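You operate a simulated robot arm through the tools that you are given. There is no shell and no other tool.

The job below is to be done with a simulated robot arm. You get a single attempt, and the scene is never put back.

JOB
Blow all four sides of the small housing on the turntable clean at 2 bar.
Fine: set the dial first; shut the nozzle valve after; leave the feed valve open.

Only the result counts: the job must be done as asked and must still hold three seconds after the hand-in. Knocking over, shifting, dropping, spilling or breaking anything else fails it.

ROBOT AND FRAMES
A 6-joint arm with a two-finger gripper, fixed in place. Base frame: the origin is at the foot of the arm, x ahead of it, y to its left, z up; the work surface is at about z = 802. Units: mm, degrees, N and s.
With the tool pointing down near the work surface it reaches from about 120 to 700 mm from the base axis. Its first joint turns from -66.0 to 66.0 degrees. Payload 2.45 kg.
Tool frame: the origin (TCP) lies between the finger pads and is the grasp point; the fingertips stand 30 mm ahead of it; z points along the fingers, y is the line along which they close. Largest opening 106 mm; the body of the gripper starts 79 mm behind the TCP.
Orientation is that of the tool frame in the base frame, as a unit quaternion [w, x, y, z]. With the fingers straight down and closing along the base's y, the tool's x points along the base's -x, its y along +y and its z along -z.

CONTROLS
- The arm moves only by the tool apply_moves. Its arguments are lists of equal length, an entry for each row: "linear": the shift along the base's x, y, z in units of 200 mm (1.0 is 200 mm), a list of three; "turn": the turn, a rotation vector about the base's x, y, z in units of 45 degrees (1.0 is 45 degrees), a list of three; "grip": the closure, from 0 (fully open) to 1 (shut). In form: {"linear": [[dx, dy, dz], ...], "turn": [[ax, ay, az], ...], "grip": [grip, ...]}. A call has 1 to 20 rows; each row is the pose to reach, as a shift and turn from the pose commanded when the call began. A call with a number of a shift or a turn outside -1 to 1 is refused whole. Rows are played at 5 a second. More than 50 mm and 8.6 degrees between two rows, or a gripper value outside its range, and nothing of the call is played. Where a pose cannot be reached the arm comes as near as it can. A force on the tool above 40 N (or 10 N above the force at the start of the call, whichever is more), or a blocked arm, ends the call early, and 0.2 s more pass. Each finger travels about 153 mm/s and halts on what it meets, pressing with about 37 N; the grip force reading is that of the motor and also rises with nothing between the fingers. The clock runs only during rows and for 0.2 s after the last one: add rows that repeat a pose to give the fingers time. The reply holds the time, the measured pose of the TCP, the force on the tool along the base axes, the opening and the grip force, in the units named above and with some noise, with the torque about the TCP (base axes, N m) and any sound that the robot's microphone picked up.
- Cameras (640 x 400 px; columns grow to the right, rows downward): "scene" is fixed at [72.8, 434.4, 1397.7]; the picture's right is [-0.50, -0.86, 0.00], its down [-0.54, 0.32, -0.78] and it looks along [0.67, -0.39, -0.63] (base axes); focal length 274 px, centre (320, 200). "wrist" rides on the gripper at [76, -2, -106] in the tool frame; the picture's right is [0.02, 1.00, 0.00], its down [-0.78, 0.02, -0.62] and it looks along [-0.62, 0.01, 0.78] (tool axes); focal length 247 px, centre (320, 200).
- snapshot(camera): a new picture of that camera. It takes no simulated time.
- locate(camera, pixels): for up to 12 pixels [column, row] of the newest picture of that camera ("zoom" is the newest enlarged one), the place [x, y, z] in the base frame of the surface seen there, good to about 2 mm. It takes no simulated time.
- inspect(camera, box): a new picture of the part [left, top, right, bottom] of that camera's present view, enlarged. It takes no simulated time.
- hand_in(): hands the job in; it is judged then, once.

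Leave the gripper open and the arm clear of the work at the hand-in unless told otherwise.

The tools are called after "Emit:" by a JSON object that holds its "fn" and its "kwargs". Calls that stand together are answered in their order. apply_moves: Moves the arm, as the interface text tells. Its arguments: {"type":"object","properties":{"linear":{"type":"array"},"turn":{"type":"array"},"grip":{"type":"array"}},"required":["linear","turn","grip"]} The other tools are called the same way: snapshot (camera) takes a picture; locate (camera, pixels) gives the place of the surface under pixels of a picture; inspect (camera, box) takes an enlarged picture of a part of a camera's view; hand_in () hands the job in.

At the start:

```text
clock: 0.0
ee_pos: [406.5, 121.8, 1165.2]
tool_rot: [-0.001, 0.0, 1.0, -0.001]
wrist_force: [-0.7, 0.4, 0.2]
moment: [-0.01, -0.02, -0.01]
gripper_width: 105.9
gripper_force: 0.1
```

scene: 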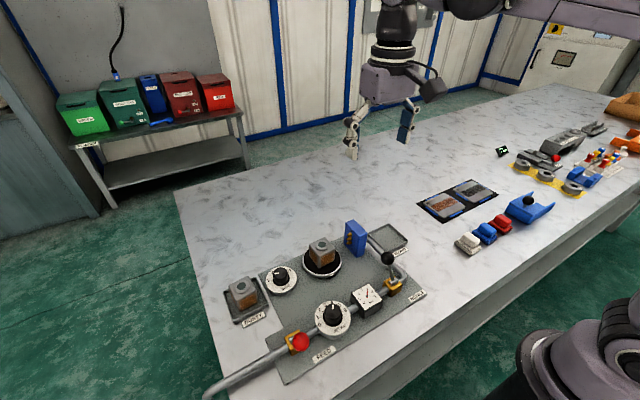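
wrist: 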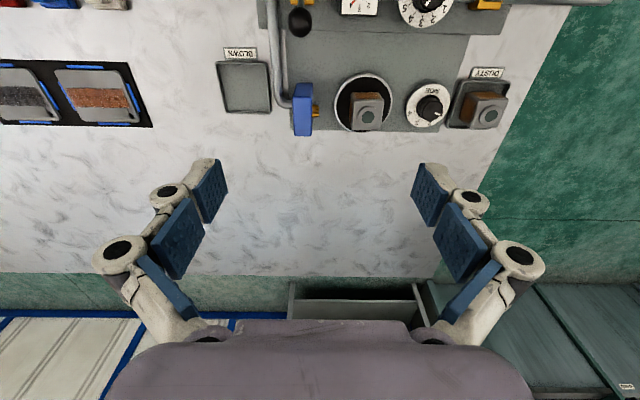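

I see a panel with a turntable, dials and valves in the lower middle of the scene view. I'll enlarge those areas first.

Emit:
{"fn": "inspect", "kwargs": {"camera": "scene", "box": [200, 200, 440, 400]}}

Emit:
{"fn": "inspect", "kwargs": {"camera": "wrist", "box": [200, 0, 540, 160]}}

```text
2.00 times, centred on (320, 300) of scene
```

zoom: 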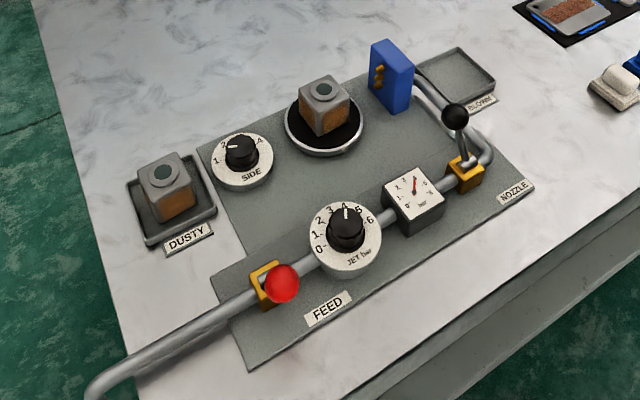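

```text
1.88 times, centred on (370, 80) of wrist
```

zoom: 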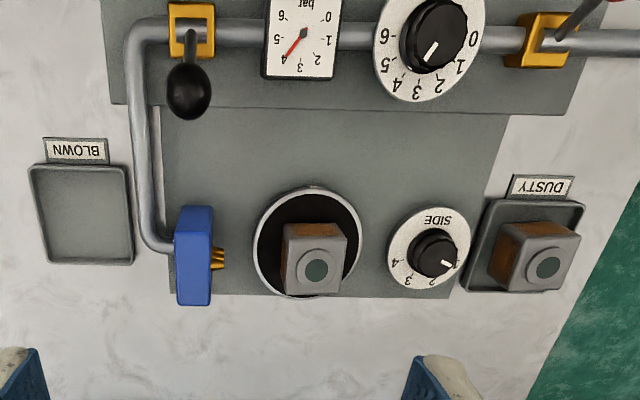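

I'll locate the main parts in the enlarged wrist picture: nozzle ball, gauge, jet dial, feed valve, side dial, turntable, blue nozzle block and the trays.

Emit:
{"fn": "locate", "kwargs": {"camera": "zoom", "pixels": [[187, 90], [190, 40], [303, 35], [432, 40], [405, 85], [540, 40], [590, 12], [433, 252], [447, 264], [405, 262], [316, 270], [195, 235]]}}

Emit:
{"fn": "snapshot", "kwargs": {"camera": "scene"}}

Emit:
{"fn": "locate", "kwargs": {"camera": "scene", "pixels": [[388, 258], [393, 285], [301, 341], [298, 341], [332, 315], [332, 325], [282, 275], [322, 245], [368, 295], [280, 365], [230, 385], [356, 235]]}}

```text
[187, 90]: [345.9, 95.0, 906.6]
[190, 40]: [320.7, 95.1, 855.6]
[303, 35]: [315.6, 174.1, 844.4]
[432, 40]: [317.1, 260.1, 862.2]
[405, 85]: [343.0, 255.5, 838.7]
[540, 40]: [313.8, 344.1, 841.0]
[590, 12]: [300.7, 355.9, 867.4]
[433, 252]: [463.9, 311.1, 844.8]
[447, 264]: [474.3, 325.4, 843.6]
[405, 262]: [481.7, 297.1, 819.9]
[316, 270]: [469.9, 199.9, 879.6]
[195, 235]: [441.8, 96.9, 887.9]
```

```text
taken
```

scene: 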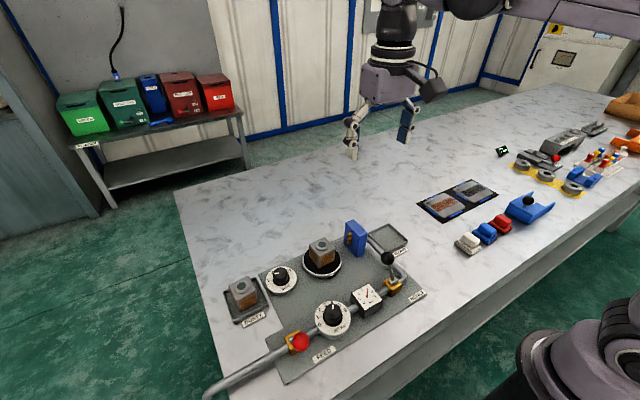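

```text
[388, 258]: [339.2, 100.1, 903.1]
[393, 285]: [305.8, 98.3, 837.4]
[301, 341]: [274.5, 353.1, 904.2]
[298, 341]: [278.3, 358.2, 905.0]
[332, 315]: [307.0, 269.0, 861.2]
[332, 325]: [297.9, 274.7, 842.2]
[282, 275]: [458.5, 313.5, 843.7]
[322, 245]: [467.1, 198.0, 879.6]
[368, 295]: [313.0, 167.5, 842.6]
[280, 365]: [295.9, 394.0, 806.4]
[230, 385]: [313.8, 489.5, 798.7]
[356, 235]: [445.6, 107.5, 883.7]
```

The levers both lean across the pipe, but I need a closer look. The nozzle ball is near (343, 97, 905) and the feed ball near (275, 353, 905). I'll bring the wrist camera nearer, staying high.

Emit:
{"fn": "apply_moves", "kwargs": {"linear": [[-0.1, 0.08, -0.08], [-0.2, 0.16, -0.16], [-0.3, 0.24, -0.24], [-0.4, 0.32, -0.32], [-0.5, 0.4, -0.4], [-0.6, 0.45, -0.45], [-0.7, 0.45, -0.5], [-0.8, 0.45, -0.5], [-0.8, 0.45, -0.5]], "turn": [[0, 0, 0], [0, 0, 0], [0, 0, 0], [0, 0, 0], [0, 0, 0], [0, 0, 0], [0, 0, 0], [0, 0, 0], [0, 0, 0]], "grip": [0, 0, 0, 0, 0, 0, 0, 0, 0]}}

Emit:
{"fn": "snapshot", "kwargs": {"camera": "wrist"}}

Emit:
{"fn": "snapshot", "kwargs": {"camera": "scene"}}

```text
clock: 2.0
ee_pos: [247.1, 213.8, 1067.3]
tool_rot: [0.001, 0.0, 1.0, 0.0]
wrist_force: [-0.2, 0.6, 0.4]
moment: [-0.02, 0.01, 0.01]
gripper_width: 106.0
gripper_force: 0.1
```

```text
taken
```

wrist: 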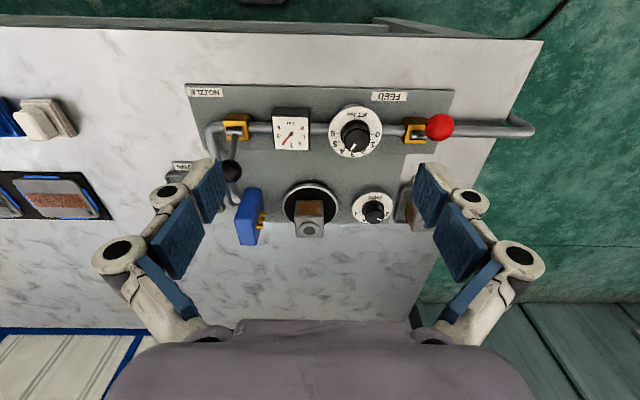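

```text
taken
```

scene: 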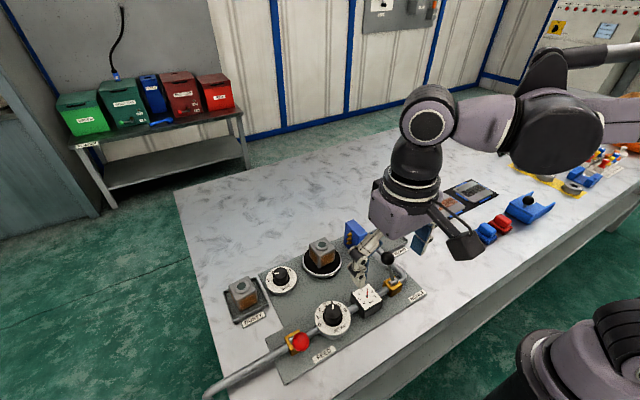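

Now I'll enlarge the panel in the wrist view.

Emit:
{"fn": "inspect", "kwargs": {"camera": "wrist", "box": [190, 80, 350, 180]}}

Emit:
{"fn": "locate", "kwargs": {"camera": "zoom", "pixels": [[168, 370], [170, 280], [185, 190], [195, 220], [400, 200]]}}

Emit:
{"fn": "inspect", "kwargs": {"camera": "wrist", "box": [320, 80, 480, 180]}}

Emit:
{"fn": "locate", "kwargs": {"camera": "zoom", "pixels": [[475, 185], [440, 185], [370, 200], [410, 205], [140, 200], [140, 260], [100, 330], [120, 160], [155, 120]]}}

Emit:
{"fn": "inspect", "kwargs": {"camera": "wrist", "box": [270, 160, 430, 260]}}

Emit:
{"fn": "inspect", "kwargs": {"camera": "scene", "box": [240, 220, 440, 380]}}

```text
4.00 times, centred on (270, 130) of wrist
```

zoom: 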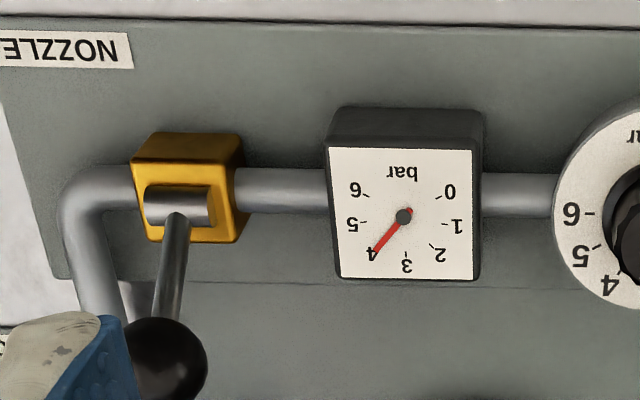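

```text
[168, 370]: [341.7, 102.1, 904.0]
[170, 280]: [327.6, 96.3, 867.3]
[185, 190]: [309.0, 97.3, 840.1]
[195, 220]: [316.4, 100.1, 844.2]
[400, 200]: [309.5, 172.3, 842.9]
```

```text
4.00 times, centred on (400, 130) of wrist
```

zoom: 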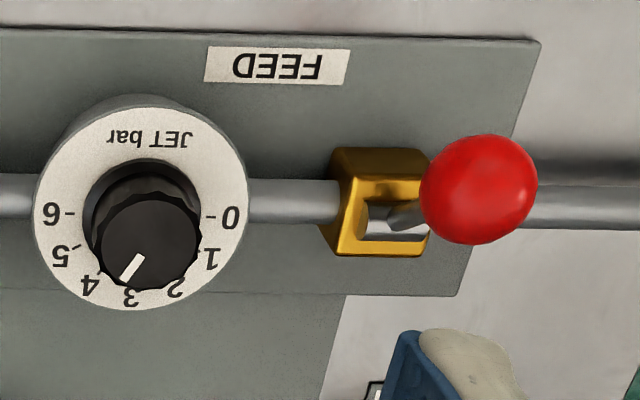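

```text
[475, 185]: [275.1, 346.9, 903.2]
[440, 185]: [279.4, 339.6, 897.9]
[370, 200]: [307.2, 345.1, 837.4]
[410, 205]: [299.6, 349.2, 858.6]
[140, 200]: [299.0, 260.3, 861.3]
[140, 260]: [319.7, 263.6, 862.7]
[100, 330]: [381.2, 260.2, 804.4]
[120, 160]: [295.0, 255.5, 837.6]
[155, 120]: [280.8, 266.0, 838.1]
```

```text
4.00 times, centred on (350, 210) of wrist
```

zoom: 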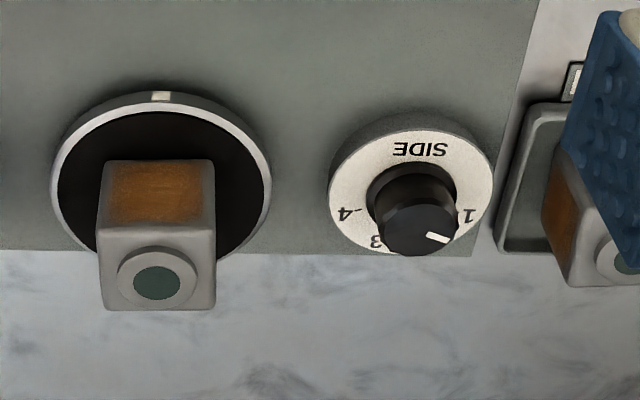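

```text
2.50 times, centred on (340, 300) of scene
```

zoom: 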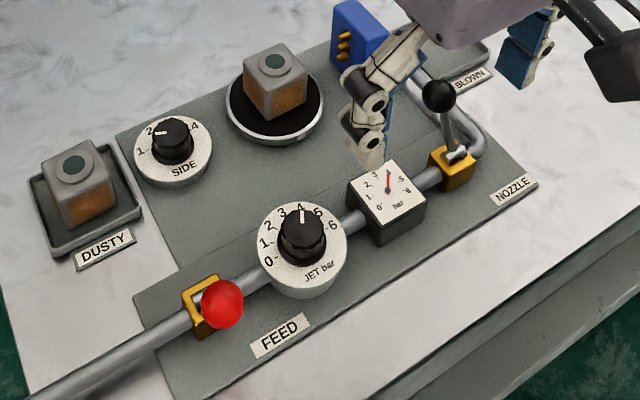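

The gauge reads 4 and the jet dial points to about 4. The feed lever leans toward the robot (open) and the nozzle lever leans away (shut, no jet sound heard). I'll measure the knobs and their labels precisely.

Emit:
{"fn": "inspect", "kwargs": {"camera": "wrist", "box": [320, 90, 400, 140]}}

Emit:
{"fn": "inspect", "kwargs": {"camera": "wrist", "box": [340, 185, 420, 235]}}

```text
8.00 times, centred on (360, 115) of wrist
```

zoom: 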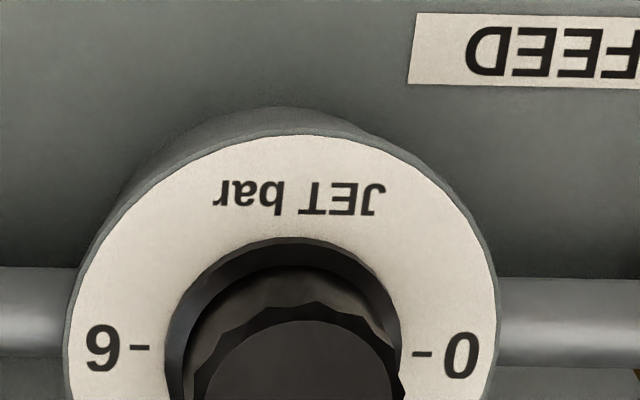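

```text
8.00 times, centred on (380, 210) of wrist
```

zoom: 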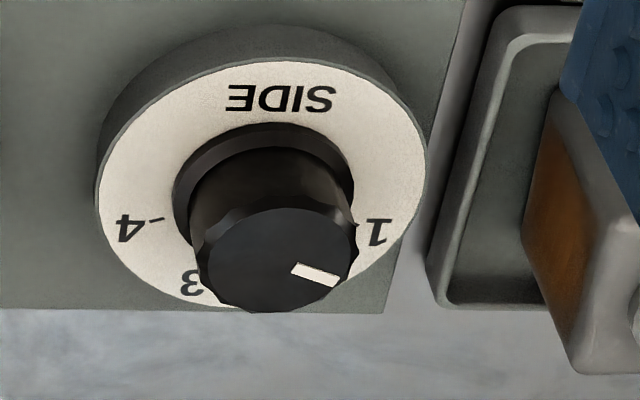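

Emit:
{"fn": "locate", "kwargs": {"camera": "zoom", "pixels": [[278, 262], [205, 262], [352, 262], [335, 282], [295, 268], [378, 232], [155, 220], [125, 230], [192, 283], [103, 190], [420, 190], [280, 215]]}}

Emit:
{"fn": "inspect", "kwargs": {"camera": "wrist", "box": [320, 110, 400, 160]}}

Emit:
{"fn": "locate", "kwargs": {"camera": "zoom", "pixels": [[300, 240], [210, 240], [390, 240], [300, 170], [300, 310], [240, 310], [140, 188], [425, 195], [260, 355], [75, 185], [490, 185]]}}

```text
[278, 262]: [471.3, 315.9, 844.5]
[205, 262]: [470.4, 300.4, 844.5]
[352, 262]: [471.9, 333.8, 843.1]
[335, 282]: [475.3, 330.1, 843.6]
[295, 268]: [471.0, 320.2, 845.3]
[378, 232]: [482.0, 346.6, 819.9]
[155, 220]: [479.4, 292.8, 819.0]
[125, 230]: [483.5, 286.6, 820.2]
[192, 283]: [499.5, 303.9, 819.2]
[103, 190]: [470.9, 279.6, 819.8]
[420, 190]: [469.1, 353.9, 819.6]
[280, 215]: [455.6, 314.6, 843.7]
```

```text
8.00 times, centred on (360, 135) of wrist
```

zoom: 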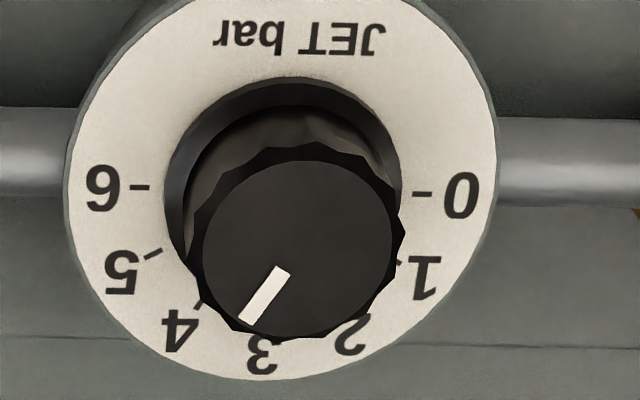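

```text
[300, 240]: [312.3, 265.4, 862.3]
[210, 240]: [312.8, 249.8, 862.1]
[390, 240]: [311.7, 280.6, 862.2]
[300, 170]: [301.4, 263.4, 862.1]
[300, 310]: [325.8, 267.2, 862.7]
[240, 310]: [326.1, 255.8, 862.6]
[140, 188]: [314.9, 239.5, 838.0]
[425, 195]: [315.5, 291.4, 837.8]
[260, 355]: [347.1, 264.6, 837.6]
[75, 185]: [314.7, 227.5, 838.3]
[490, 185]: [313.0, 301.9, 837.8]
```

Jet knob: centre (313, 265), top z 862, about 33 mm across. Its pointer is at 4, and 2 bar lies 60° counter-clockwise seen from above. Side knob: centre (470, 317), 45° per side, now at 1. I'll go above the jet knob with the tool turned −30° and the fingers part closed.

Emit:
{"fn": "apply_moves", "kwargs": {"linear": [[0.06, 0.05, -0.08], [0.12, 0.1, -0.16], [0.18, 0.15, -0.24], [0.25, 0.2, -0.32], [0.33, 0.265, -0.4], [0.33, 0.265, -0.5], [0.33, 0.265, -0.5]], "turn": [[0, 0, -0.12], [0, 0, -0.24], [0, 0, -0.36], [0, 0, -0.48], [0, 0, -0.6], [0, 0, -0.667], [0, 0, -0.667]], "grip": [0.43, 0.43, 0.43, 0.43, 0.43, 0.43, 0.43]}}

Emit:
{"fn": "snapshot", "kwargs": {"camera": "wrist"}}

Emit:
{"fn": "inspect", "kwargs": {"camera": "scene", "box": [240, 200, 440, 380]}}

```text
clock: 3.6
ee_pos: [309.9, 266.3, 964.1]
tool_rot: [-0.001, 0.259, 0.966, 0.0]
wrist_force: [-0.2, -0.2, -0.4]
moment: [-0.01, -0.01, 0.01]
gripper_width: 60.6
gripper_force: 0.1
```

```text
taken
```

wrist: 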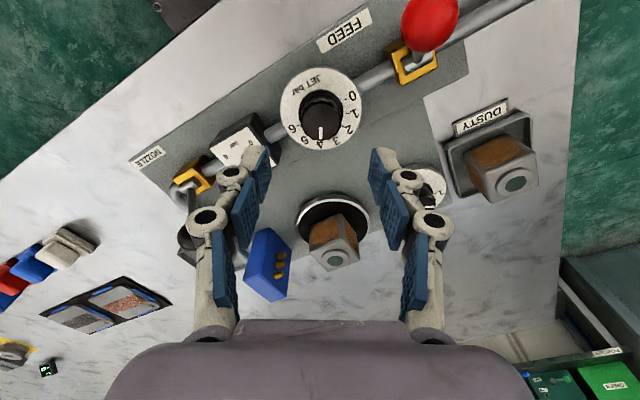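

```text
2.22 times, centred on (340, 290) of scene
```

zoom: 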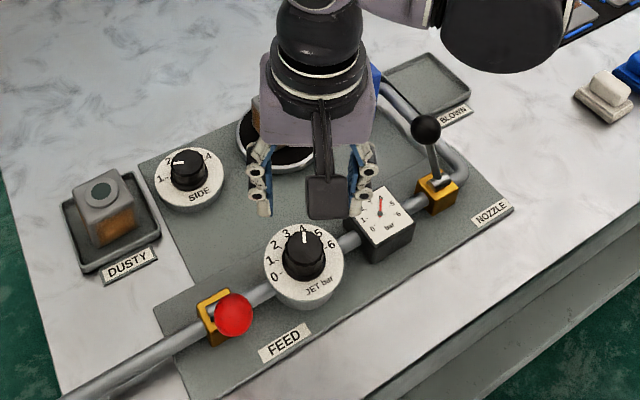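

I'm at (310, 266, 964), directly above the jet knob with a 60 mm opening. I'll lower the fingertips to z≈844 around the knob, then close.

Emit:
{"fn": "apply_moves", "kwargs": {"linear": [[0.003, 0.001, -0.12], [0.003, 0.001, -0.24], [0.003, 0.001, -0.36], [0.003, 0.001, -0.42], [0.003, 0.001, -0.455], [0.003, 0.001, -0.455], [0.003, 0.001, -0.455], [0.003, 0.001, -0.455], [0.003, 0.001, -0.455], [0.003, 0.001, -0.455]], "turn": [[0, 0, 0], [0, 0, 0], [0, 0, 0], [0, 0, 0], [0, 0, 0], [0, 0, 0], [0, 0, 0], [0, 0, 0], [0, 0, 0], [0, 0, 0]], "grip": [0.43, 0.43, 0.43, 0.43, 0.43, 0.43, 0.75, 0.75, 0.75, 0.75]}}

Emit:
{"fn": "snapshot", "kwargs": {"camera": "wrist"}}

Emit:
{"fn": "inspect", "kwargs": {"camera": "scene", "box": [240, 220, 440, 380]}}

```text
clock: 5.8
ee_pos: [313.6, 265.4, 874.3]
tool_rot: [0.001, 0.259, 0.966, 0.002]
wrist_force: [8.3, 12.0, 3.6]
moment: [0.42, -0.06, 0.03]
gripper_width: 35.0
gripper_force: 44.9
```

```text
taken
```

wrist: 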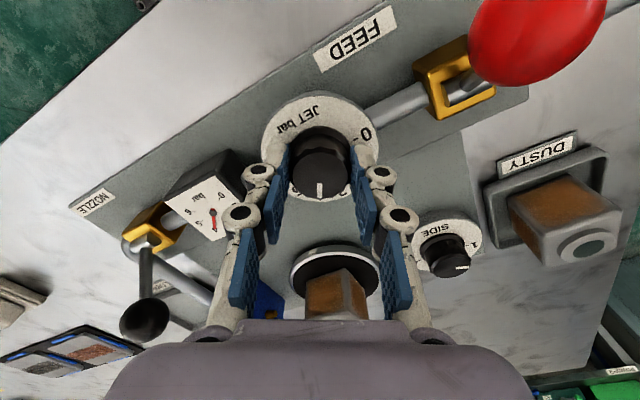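

```text
2.50 times, centred on (340, 300) of scene
```

zoom: 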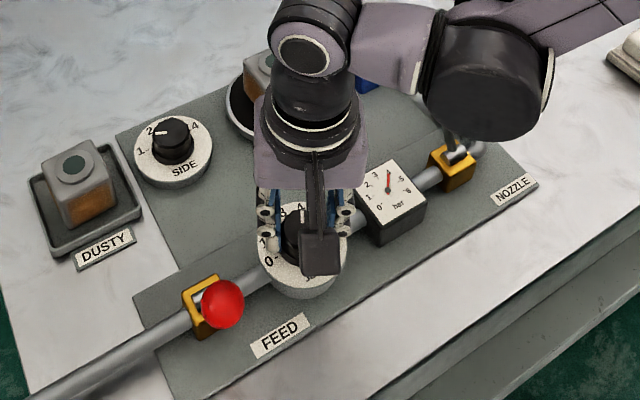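

The knob is held, 35 mm across, with a slight side load. I'll shift 1 mm toward its true centre and turn +45°.

Emit:
{"fn": "apply_moves", "kwargs": {"linear": [[0.002, 0.005, 0], [0.002, 0.005, 0], [0.002, 0.005, 0], [0.002, 0.005, 0], [0.002, 0.005, 0], [0.002, 0.005, 0], [0.002, 0.005, 0], [0.002, 0.005, 0], [0.002, 0.005, 0], [0.002, 0.005, 0]], "turn": [[0, 0, 0], [0, 0, 0.125], [0, 0, 0.25], [0, 0, 0.375], [0, 0, 0.5], [0, 0, 0.625], [0, 0, 0.75], [0, 0, 0.875], [0, 0, 1], [0, 0, 1]], "grip": [0.75, 0.75, 0.75, 0.75, 0.75, 0.75, 0.75, 0.75, 0.75, 0.75]}}

Emit:
{"fn": "snapshot", "kwargs": {"camera": "wrist"}}

Emit:
{"fn": "inspect", "kwargs": {"camera": "scene", "box": [300, 240, 420, 340]}}

```text
clock: 8.0
ee_pos: [313.6, 263.7, 873.7]
tool_rot: [0.001, -0.13, 0.991, -0.001]
wrist_force: [13.8, -8.3, 24.7]
moment: [-0.16, -0.26, -0.02]
gripper_width: 35.5
gripper_force: 45.3
```

```text
taken
```

wrist: 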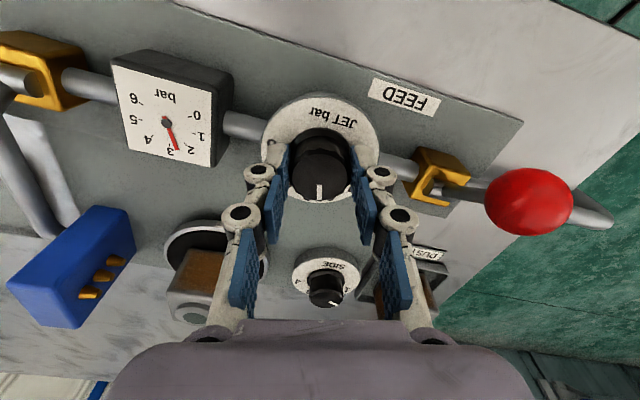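

```text
4.00 times, centred on (360, 290) of scene
```

zoom: 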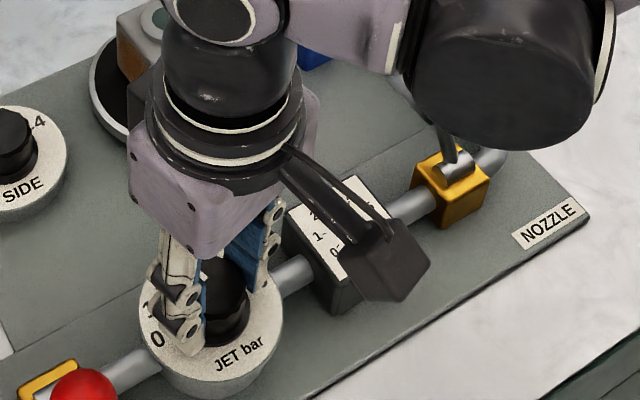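

The gauge has fallen to about 2.6, as expected after 45°. I'll turn another 15° and ease the position a little.

Emit:
{"fn": "apply_moves", "kwargs": {"linear": [[0.003, -0.005, 0.004], [0.003, -0.005, 0.004], [0.003, -0.005, 0.004], [0.003, -0.005, 0.004], [0.003, -0.005, 0.004], [0.003, -0.005, 0.004]], "turn": [[0, 0, 0], [0, 0, 0.1], [0, 0, 0.2], [0, 0, 0.3], [0, 0, 0.333], [0, 0, 0.333]], "grip": [0.75, 0.75, 0.75, 0.75, 0.75, 0.75]}}

Emit:
{"fn": "snapshot", "kwargs": {"camera": "wrist"}}

Emit:
{"fn": "inspect", "kwargs": {"camera": "wrist", "box": [80, 40, 400, 240]}}

```text
clock: 9.4
ee_pos: [312.0, 264.3, 874.8]
tool_rot: [0.001, -0.259, 0.966, -0.001]
wrist_force: [10.7, -9.3, -37.5]
moment: [-0.17, -0.21, -0.02]
gripper_width: 35.5
gripper_force: 45.0
```

```text
taken
```

wrist: 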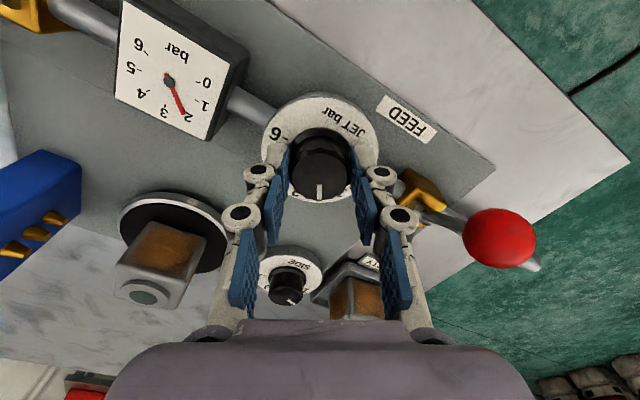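

```text
2.00 times, centred on (240, 140) of wrist
```

zoom: 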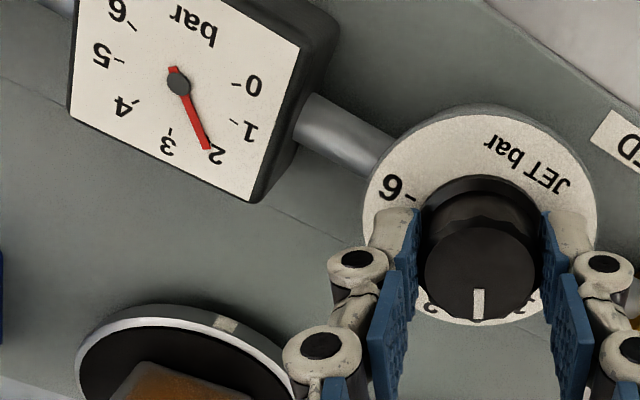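

The gauge now sits at or just above 2. I'll release the knob, go straight up and check it from the scene camera.

Emit:
{"fn": "apply_moves", "kwargs": {"linear": [[0, 0, -0.004], [0, 0, -0.004], [0, 0, -0.004], [0, 0, 0.1], [0, 0, 0.25], [0, 0, 0.4], [0, 0, 0.5], [0, 0, 0.5]], "turn": [[0, 0, 0], [0, 0, 0], [0, 0, 0], [0, 0, 0], [0, 0, 0], [0, 0, 0], [0, 0, 0], [0, 0, 0]], "grip": [0.5, 0.43, 0.43, 0.43, 0.43, 0.43, 0.43, 0.43]}}

Emit:
{"fn": "snapshot", "kwargs": {"camera": "wrist"}}

Emit:
{"fn": "inspect", "kwargs": {"camera": "scene", "box": [300, 260, 400, 340]}}

Emit:
{"fn": "inspect", "kwargs": {"camera": "wrist", "box": [180, 60, 400, 200]}}

```text
clock: 11.2
ee_pos: [313.2, 264.9, 976.3]
tool_rot: [0.001, -0.259, 0.966, -0.001]
wrist_force: [0.6, 0.6, -0.3]
moment: [0.0, 0.01, -0.02]
gripper_width: 60.4
gripper_force: 0.1
```

```text
taken
```

wrist: 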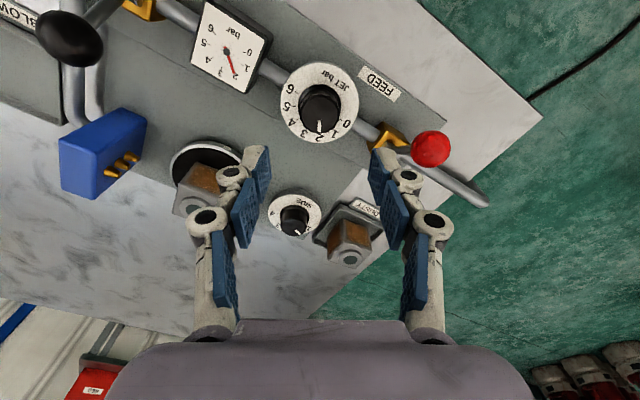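

```text
5.00 times, centred on (350, 300) of scene
```

zoom: 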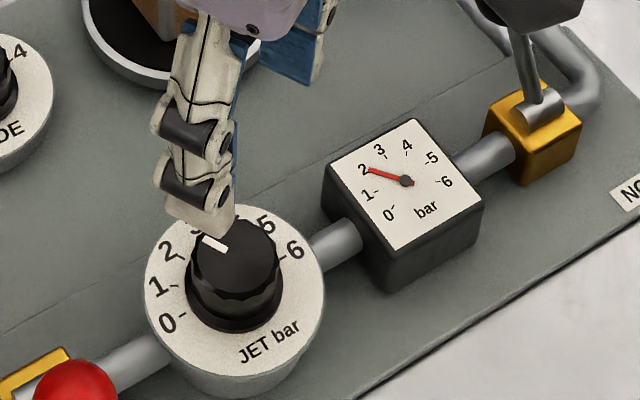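

```text
2.86 times, centred on (290, 130) of wrist
```

zoom: 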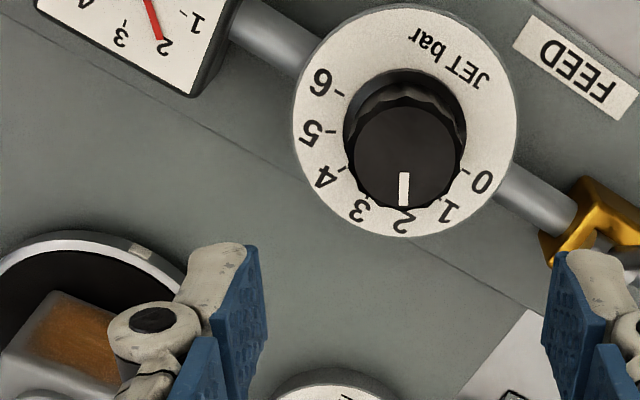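

The pointer is at 2. I'll zoom in on the gauge to see how close it is.

Emit:
{"fn": "inspect", "kwargs": {"camera": "wrist", "box": [180, 0, 280, 100]}}

Emit:
{"fn": "inspect", "kwargs": {"camera": "scene", "box": [360, 280, 400, 305]}}

Emit:
{"fn": "inspect", "kwargs": {"camera": "wrist", "box": [280, 70, 360, 145]}}

Emit:
{"fn": "locate", "kwargs": {"camera": "wrist", "pixels": [[320, 122], [320, 131], [320, 114]]}}

```text
4.00 times, centred on (230, 50) of wrist
```

zoom: 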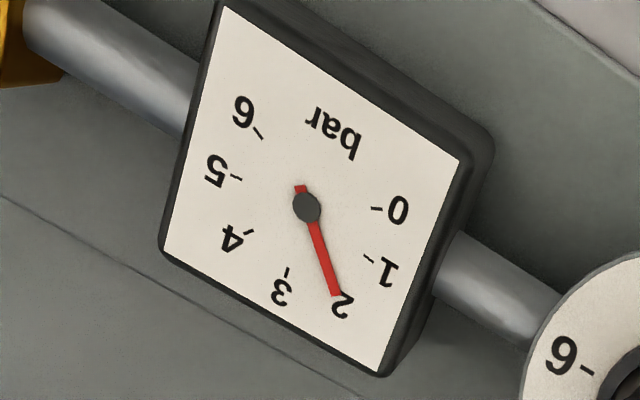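

```text
16.00 times, centred on (380, 292) of scene
```

zoom: 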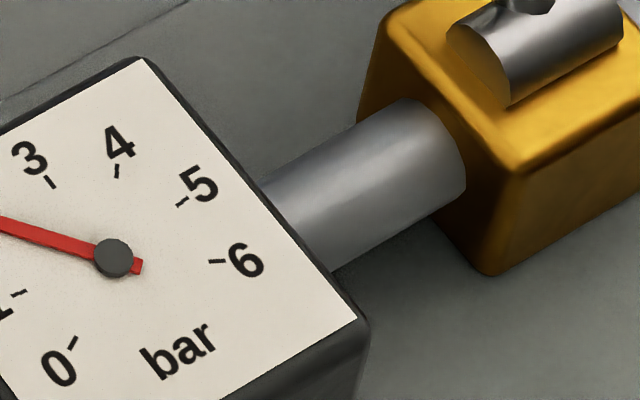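

```text
5.33 times, centred on (320, 108) of wrist
```

zoom: 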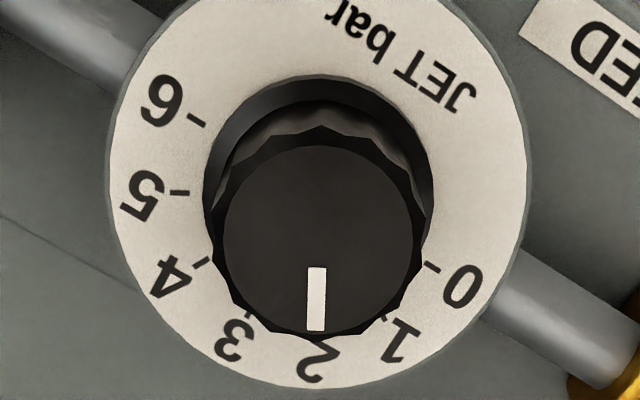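

```text
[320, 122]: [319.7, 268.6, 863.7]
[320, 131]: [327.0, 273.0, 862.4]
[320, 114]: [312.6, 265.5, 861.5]
```

The dial points exactly along 30°, which is 2.0 bar, and the gauge agrees at 2. Next is the nozzle lever: I'll move above its ball near (347, 95, 892), turning the tool back to close along y.

Emit:
{"fn": "apply_moves", "kwargs": {"linear": [[0.03, -0.17, 0.05], [0.06, -0.34, 0.05], [0.1, -0.51, 0.05], [0.13, -0.68, 0.05], [0.165, -0.85, 0.05], [0.165, -0.85, 0.05]], "turn": [[0, 0, -0.13], [0, 0, -0.26], [0, 0, -0.39], [0, 0, -0.53], [0, 0, -0.667], [0, 0, -0.667]], "grip": [0.43, 0.43, 0.43, 0.43, 0.43, 0.43]}}

Emit:
{"fn": "snapshot", "kwargs": {"camera": "wrist"}}

Emit:
{"fn": "inspect", "kwargs": {"camera": "wrist", "box": [240, 60, 400, 160]}}

Emit:
{"fn": "snapshot", "kwargs": {"camera": "scene"}}

```text
clock: 12.6
ee_pos: [347.0, 94.7, 984.3]
tool_rot: [0.0, 0.001, 1.0, -0.001]
wrist_force: [0.7, -0.4, 0.3]
moment: [-0.02, 0.01, -0.03]
gripper_width: 60.4
gripper_force: 0.1
```

```text
taken
```

wrist: 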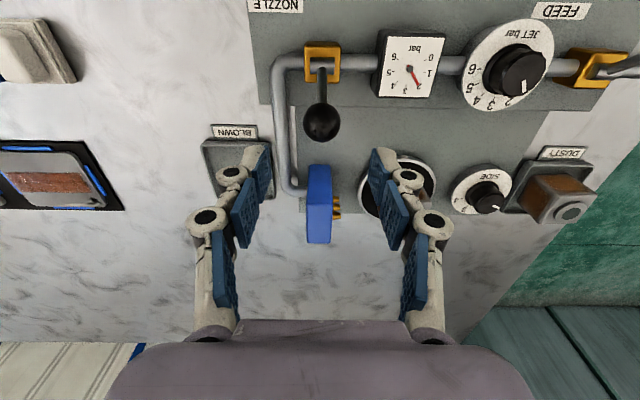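

```text
4.00 times, centred on (320, 110) of wrist
```

zoom: 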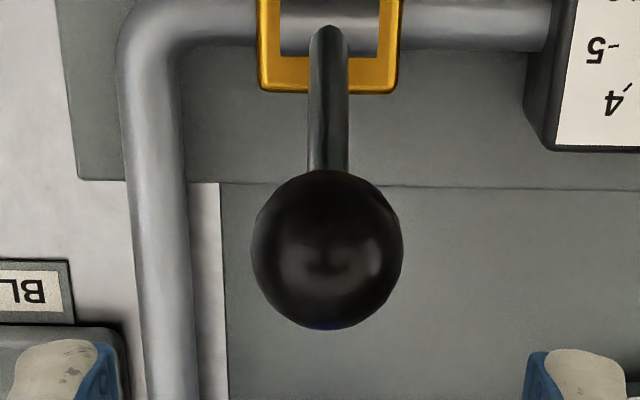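

```text
taken
```

scene: 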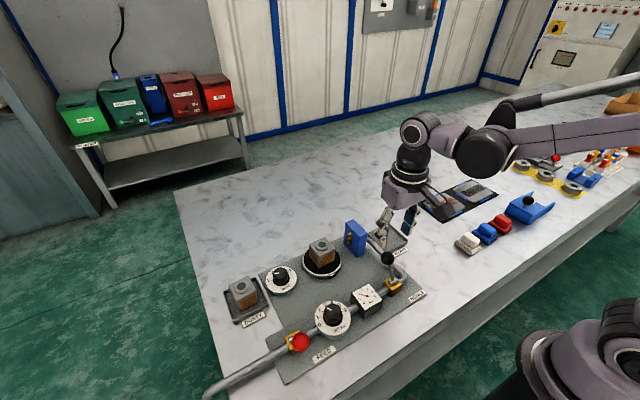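

Emit:
{"fn": "locate", "kwargs": {"camera": "zoom", "pixels": [[328, 250], [262, 250], [392, 250], [328, 185], [328, 315], [328, 120], [328, 50]]}}

Emit:
{"fn": "inspect", "kwargs": {"camera": "scene", "box": [350, 230, 430, 310]}}

```text
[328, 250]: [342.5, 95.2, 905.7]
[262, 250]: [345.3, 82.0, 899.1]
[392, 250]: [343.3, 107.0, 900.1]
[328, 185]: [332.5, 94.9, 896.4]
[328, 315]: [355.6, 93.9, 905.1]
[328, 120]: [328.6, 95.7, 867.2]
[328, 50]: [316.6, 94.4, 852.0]
```

```text
5.00 times, centred on (390, 270) of scene
```

zoom: 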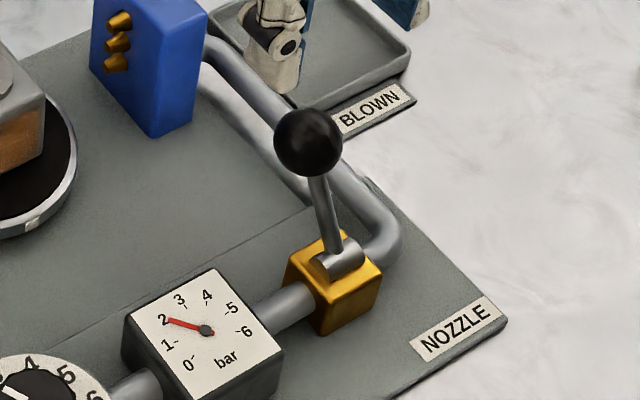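

The ball's centre is about (347.5, 95, 892.5) and the lever pivots about the pipe axis near (313, 837). I'll descend around the ball and grip it across y.

Emit:
{"fn": "apply_moves", "kwargs": {"linear": [[0.002, 0.001, -0.15], [0.002, 0.001, -0.3], [0.002, 0.001, -0.42], [0.002, 0.001, -0.42], [0.002, 0.001, -0.42], [0.002, 0.001, -0.42], [0.002, 0.001, -0.42]], "turn": [[0, 0, 0], [0, 0, 0], [0, 0, 0], [0, 0, 0], [0, 0, 0], [0, 0, 0], [0, 0, 0]], "grip": [0.43, 0.43, 0.43, 0.43, 0.8, 0.8, 0.8]}}

Emit:
{"fn": "inspect", "kwargs": {"camera": "scene", "box": [340, 210, 440, 310]}}

Emit:
{"fn": "snapshot", "kwargs": {"camera": "wrist"}}

```text
clock: 14.2
ee_pos: [345.1, 95.5, 898.4]
tool_rot: [0.0, 0.001, 1.0, -0.001]
wrist_force: [-0.3, -10.7, -8.2]
moment: [-0.08, -0.22, -0.01]
gripper_width: 30.0
gripper_force: 45.5
```

```text
4.00 times, centred on (390, 260) of scene
```

zoom: 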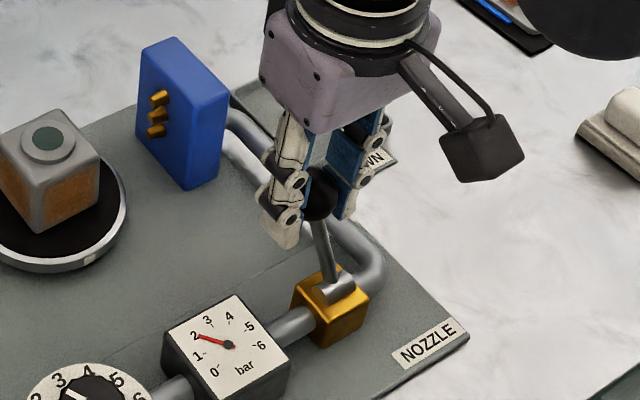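

```text
taken
```

wrist: 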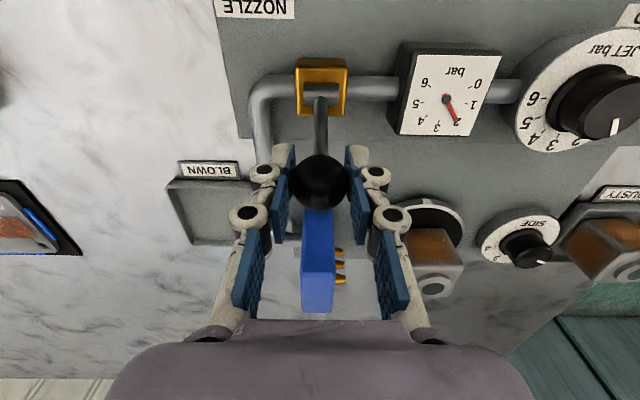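

The ball is held (30 mm). I'll swing the lever over along its arc toward the robot to open the nozzle.

Emit:
{"fn": "apply_moves", "kwargs": {"linear": [[-0.048, -0.003, 0.024], [-0.102, -0.003, 0.041], [-0.158, -0.003, 0.047], [-0.215, -0.003, 0.045], [-0.27, -0.003, 0.032], [-0.312, -0.003, 0.015], [-0.34, -0.003, 0], [-0.347, -0.003, -0.004], [-0.347, -0.003, -0.004]], "turn": [[0, 0, 0], [0, 0, 0], [0, 0, 0], [0, 0, 0], [0, 0, 0], [0, 0, 0], [0, 0, 0], [0, 0, 0], [0, 0, 0]], "grip": [0.8, 0.8, 0.8, 0.8, 0.8, 0.8, 0.8, 0.8, 0.8]}}

Emit:
{"fn": "inspect", "kwargs": {"camera": "scene", "box": [300, 210, 440, 310]}}

Emit:
{"fn": "snapshot", "kwargs": {"camera": "wrist"}}

```text
clock: 16.2
ee_pos: [276.6, 92.8, 900.0]
tool_rot: [0.0, 0.0, 1.0, -0.001]
wrist_force: [0.1, 0.2, -0.5]
moment: [-0.02, -0.01, 0.0]
gripper_width: 20.9
gripper_force: 0.1
```

```text
4.00 times, centred on (370, 260) of scene
```

zoom: 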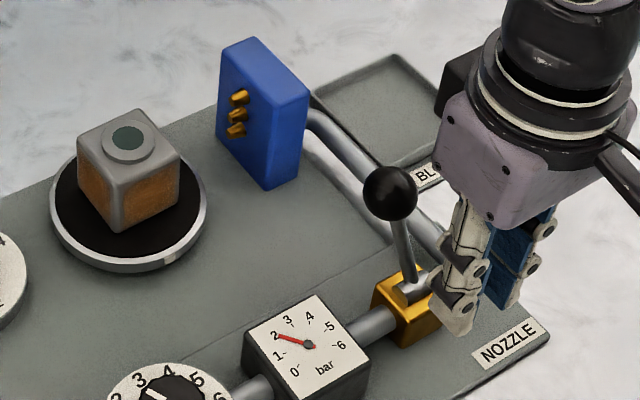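

```text
taken
```

wrist: 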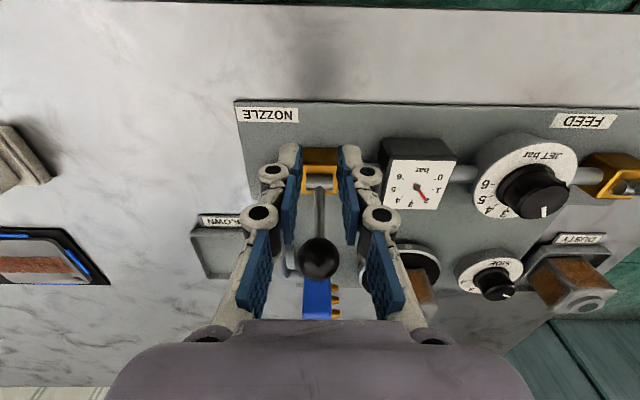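

The ball slipped out of the grip: the opening went to 21 mm and the lever is still at its shut side. I'll instead push it with closed fingers. First I'll rise, close and look at the ball again.

Emit:
{"fn": "apply_moves", "kwargs": {"linear": [[0, 0, 0.15], [0, 0, 0.3], [0, 0, 0.42], [0.2, 0, 0.42], [0.4, 0.007, 0.42], [0.54, 0.007, 0.42], [0.54, 0.007, 0.42]], "turn": [[0, 0, 0], [0, 0, 0], [0, 0, 0], [0, 0, 0], [0, 0, 0], [0, 0, 0], [0, 0, 0]], "grip": [0.8, 0.8, 0.9, 1, 1, 1, 1]}}

Emit:
{"fn": "snapshot", "kwargs": {"camera": "wrist"}}

Emit:
{"fn": "inspect", "kwargs": {"camera": "wrist", "box": [240, 40, 400, 140]}}

Emit:
{"fn": "locate", "kwargs": {"camera": "wrist", "pixels": [[321, 100], [321, 90], [308, 205], [318, 160], [318, 225]]}}

Emit:
{"fn": "inspect", "kwargs": {"camera": "scene", "box": [300, 210, 440, 310]}}

```text
clock: 17.8
ee_pos: [389.6, 96.0, 983.2]
tool_rot: [0.001, 0.0, 1.0, -0.001]
wrist_force: [0.2, 0.2, -0.8]
moment: [-0.01, 0.02, -0.02]
gripper_width: 0.0
gripper_force: 28.6
```

```text
taken
```

wrist: 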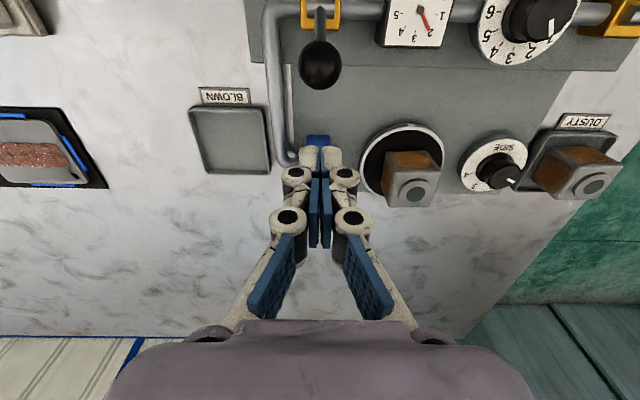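

```text
4.00 times, centred on (320, 90) of wrist
```

zoom: 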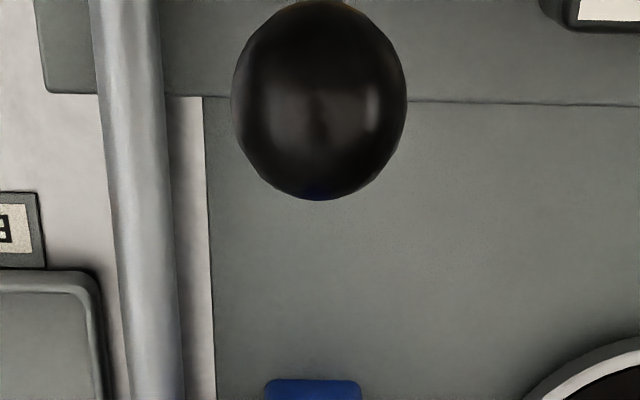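

```text
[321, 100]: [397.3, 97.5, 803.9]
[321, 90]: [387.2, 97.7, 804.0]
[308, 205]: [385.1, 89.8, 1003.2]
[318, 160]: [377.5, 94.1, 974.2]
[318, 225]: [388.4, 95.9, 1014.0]
```

```text
4.00 times, centred on (370, 260) of scene
```

zoom: 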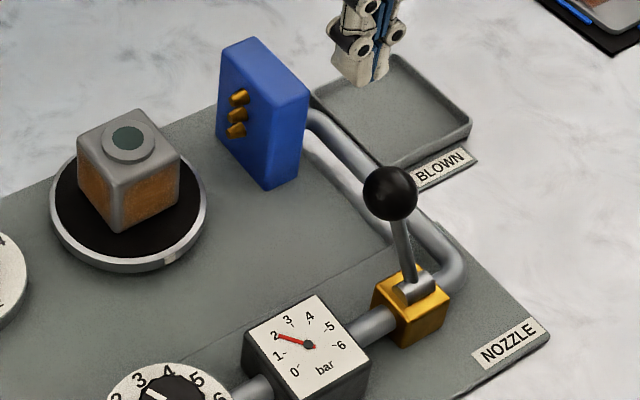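

The ball is unchanged at about (347, 95, 892). With the closed fingers on its far side at x≈388, I'll lower to tip height z≈880 and then push toward the robot.

Emit:
{"fn": "apply_moves", "kwargs": {"linear": [[0, 0, -0.15], [0, 0, -0.3], [0, 0, -0.37], [0, 0, -0.37]], "turn": [[0, 0, 0], [0, 0, 0], [0, 0, 0], [0, 0, 0]], "grip": [1, 1, 1, 1]}}

Emit:
{"fn": "apply_moves", "kwargs": {"linear": [[-0.04, 0, 0], [-0.08, 0, 0], [-0.12, 0, 0], [-0.16, 0, 0], [-0.2, 0, 0], [-0.24, 0, 0], [-0.28, 0, 0], [-0.32, 0, 0], [-0.36, 0, 0], [-0.39, 0, 0], [-0.415, 0, 0], [-0.415, 0, 0]], "turn": [[0, 0, 0], [0, 0, 0], [0, 0, 0], [0, 0, 0], [0, 0, 0], [0, 0, 0], [0, 0, 0], [0, 0, 0], [0, 0, 0], [0, 0, 0], [0, 0, 0], [0, 0, 0]], "grip": [1, 1, 1, 1, 1, 1, 1, 1, 1, 1, 1, 1]}}

Emit:
{"fn": "inspect", "kwargs": {"camera": "scene", "box": [300, 210, 440, 310]}}

Emit:
{"fn": "snapshot", "kwargs": {"camera": "wrist"}}

```text
clock: 18.8
ee_pos: [387.4, 94.5, 910.8]
tool_rot: [0.0, 0.001, 1.0, 0.0]
wrist_force: [0.2, -0.5, 0.0]
moment: [-0.01, 0.0, -0.02]
gripper_width: 0.0
gripper_force: 28.8
```

```text
clock: 21.3
ee_pos: [309.3, 94.8, 911.7]
tool_rot: [0.009, 0.002, 1.0, 0.0]
wrist_force: [7.5, 0.6, -0.5]
moment: [-0.05, -0.18, 0.02]
gripper_width: 6.1
gripper_force: 28.7
stopped in row 12: the force on the tool passed its limit at 42 N (the readings are from after the stop); the commanded pose is now the measured one
```

```text
4.00 times, centred on (370, 260) of scene
```

zoom: 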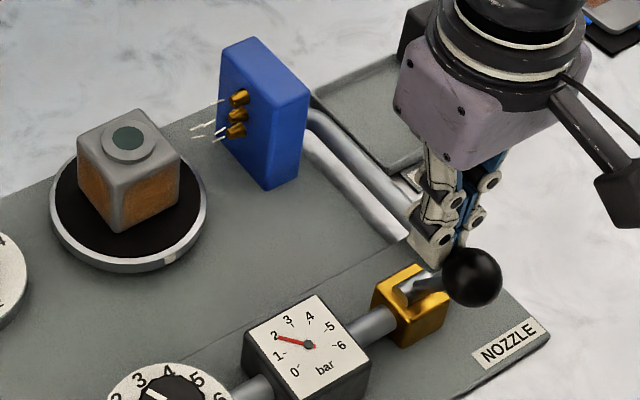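

```text
taken
```

wrist: 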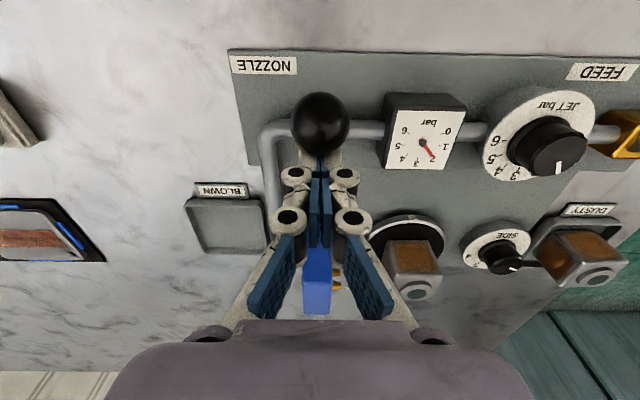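

The lever is over and jets now show at the nozzle, with the gauge still at 2. I'll back away from the lever, rise and look at the side knob area and the dusty housing beside it.

Emit:
{"fn": "apply_moves", "kwargs": {"linear": [[0.05, 0, 0], [0.1, 0, 0.1], [0.12, 0, 0.25], [0.2, 0.1, 0.4], [0.3, 0.3, 0.45], [0.4, 0.5, 0.45], [0.45, 0.7, 0.45], [0.45, 0.85, 0.45], [0.45, 1.0, 0.45], [0.45, 1.0, 0.45]], "turn": [[0, 0, 0], [0, 0, 0], [0, 0, 0], [0, 0, 0.1], [0, 0, 0.25], [0, 0, 0.4], [0, 0, 0.55], [0, 0, 0.7], [0, 0, 0.85], [0, 0, 1]], "grip": [1, 1, 1, 0.8, 0.55, 0.55, 0.55, 0.55, 0.55, 0.55]}}

Emit:
{"fn": "snapshot", "kwargs": {"camera": "wrist"}}

Emit:
{"fn": "snapshot", "kwargs": {"camera": "scene"}}

Emit:
{"fn": "inspect", "kwargs": {"camera": "scene", "box": [220, 210, 420, 330]}}

```text
clock: 23.5
ee_pos: [397.6, 297.3, 1003.5]
tool_rot: [0.008, -0.383, 0.924, 0.003]
wrist_force: [-0.6, -0.5, -0.5]
moment: [0.0, 0.04, -0.01]
gripper_width: 47.6
gripper_force: 0.0
```

```text
taken
```

wrist: 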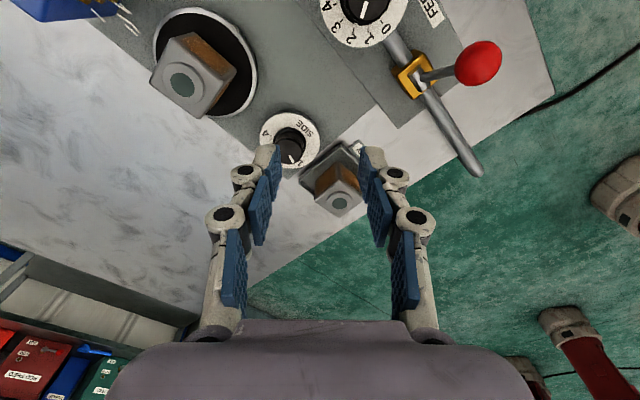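

```text
taken
```

scene: 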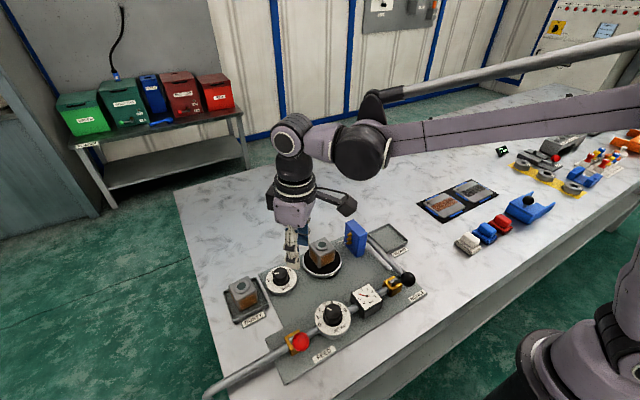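

```text
3.20 times, centred on (320, 270) of scene
```

zoom: 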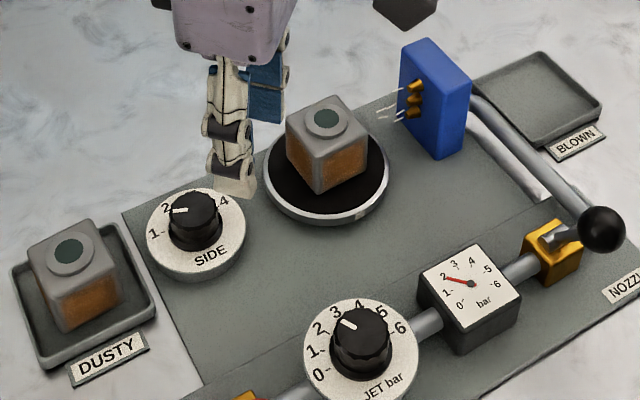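

I'll locate the edges of the dusty housing and the turntable housing to check finger clearance at the side knob.

Emit:
{"fn": "locate", "kwargs": {"camera": "zoom", "pixels": [[32, 258], [68, 282], [115, 258], [75, 224], [68, 240], [322, 155], [365, 140], [330, 98], [290, 125], [120, 300], [152, 298], [270, 190]]}}

Emit:
{"fn": "inspect", "kwargs": {"camera": "wrist", "box": [80, 0, 280, 140]}}

```text
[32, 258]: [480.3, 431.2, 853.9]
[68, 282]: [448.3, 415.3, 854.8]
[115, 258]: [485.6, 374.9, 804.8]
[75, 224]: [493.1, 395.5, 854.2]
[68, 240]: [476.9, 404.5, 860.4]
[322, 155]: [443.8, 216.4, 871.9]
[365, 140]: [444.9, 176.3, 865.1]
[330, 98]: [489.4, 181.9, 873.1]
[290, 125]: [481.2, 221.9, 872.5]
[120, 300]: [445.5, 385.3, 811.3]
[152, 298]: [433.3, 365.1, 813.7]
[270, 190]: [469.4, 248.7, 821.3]
```

```text
2.86 times, centred on (180, 70) of wrist
```

zoom: 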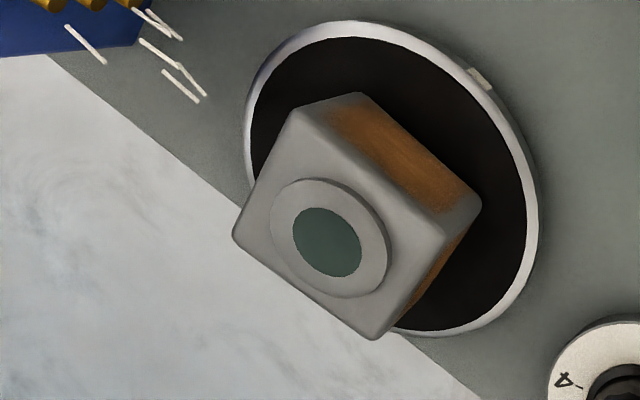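

The clearances are fine: the dusty housing starts at y≈383 and the turntable rim ends at y≈248. I'll go above the side knob at (470.5, 317) with yaw +67.5° and then lower around it.

Emit:
{"fn": "apply_moves", "kwargs": {"linear": [[0.09, 0.03, -0.1], [0.18, 0.06, -0.2], [0.27, 0.09, -0.3], [0.356, 0.111, -0.4], [0.356, 0.111, -0.458], [0.356, 0.111, -0.458]], "turn": [[-0.005, 0.005, 0.12], [-0.01, 0.01, 0.24], [-0.015, 0.016, 0.36], [-0.015, 0.016, 0.5], [-0.015, 0.016, 0.5], [-0.015, 0.016, 0.5]], "grip": [0.5, 0.5, 0.5, 0.5, 0.5, 0.5]}}

Emit:
{"fn": "snapshot", "kwargs": {"camera": "wrist"}}

Emit:
{"fn": "inspect", "kwargs": {"camera": "scene", "box": [220, 210, 420, 330]}}

```text
clock: 24.9
ee_pos: [469.5, 319.9, 911.8]
tool_rot: [0.0, -0.555, 0.832, 0.003]
wrist_force: [-0.4, 0.1, 1.4]
moment: [-0.01, 0.0, -0.01]
gripper_width: 52.9
gripper_force: 0.0
```

```text
taken
```

wrist: 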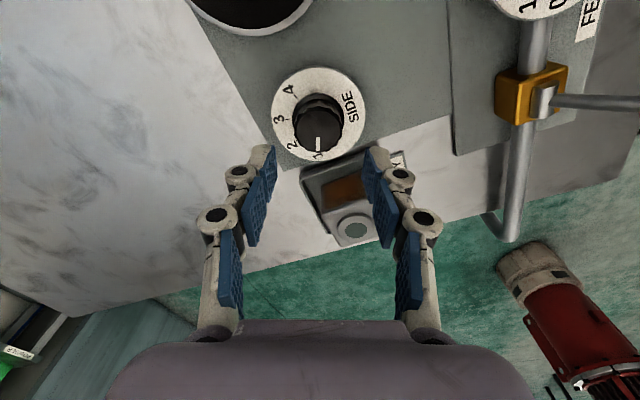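

```text
3.20 times, centred on (320, 270) of scene
```

zoom: 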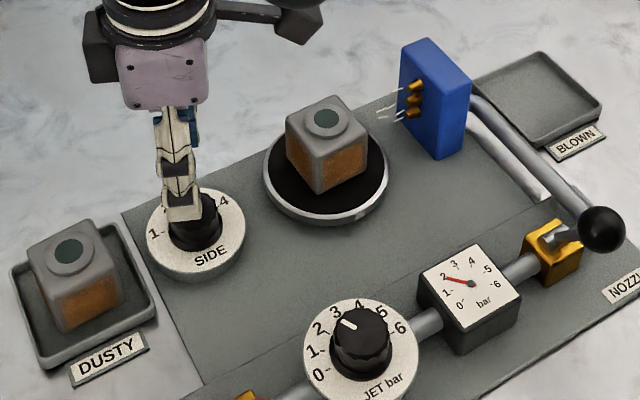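

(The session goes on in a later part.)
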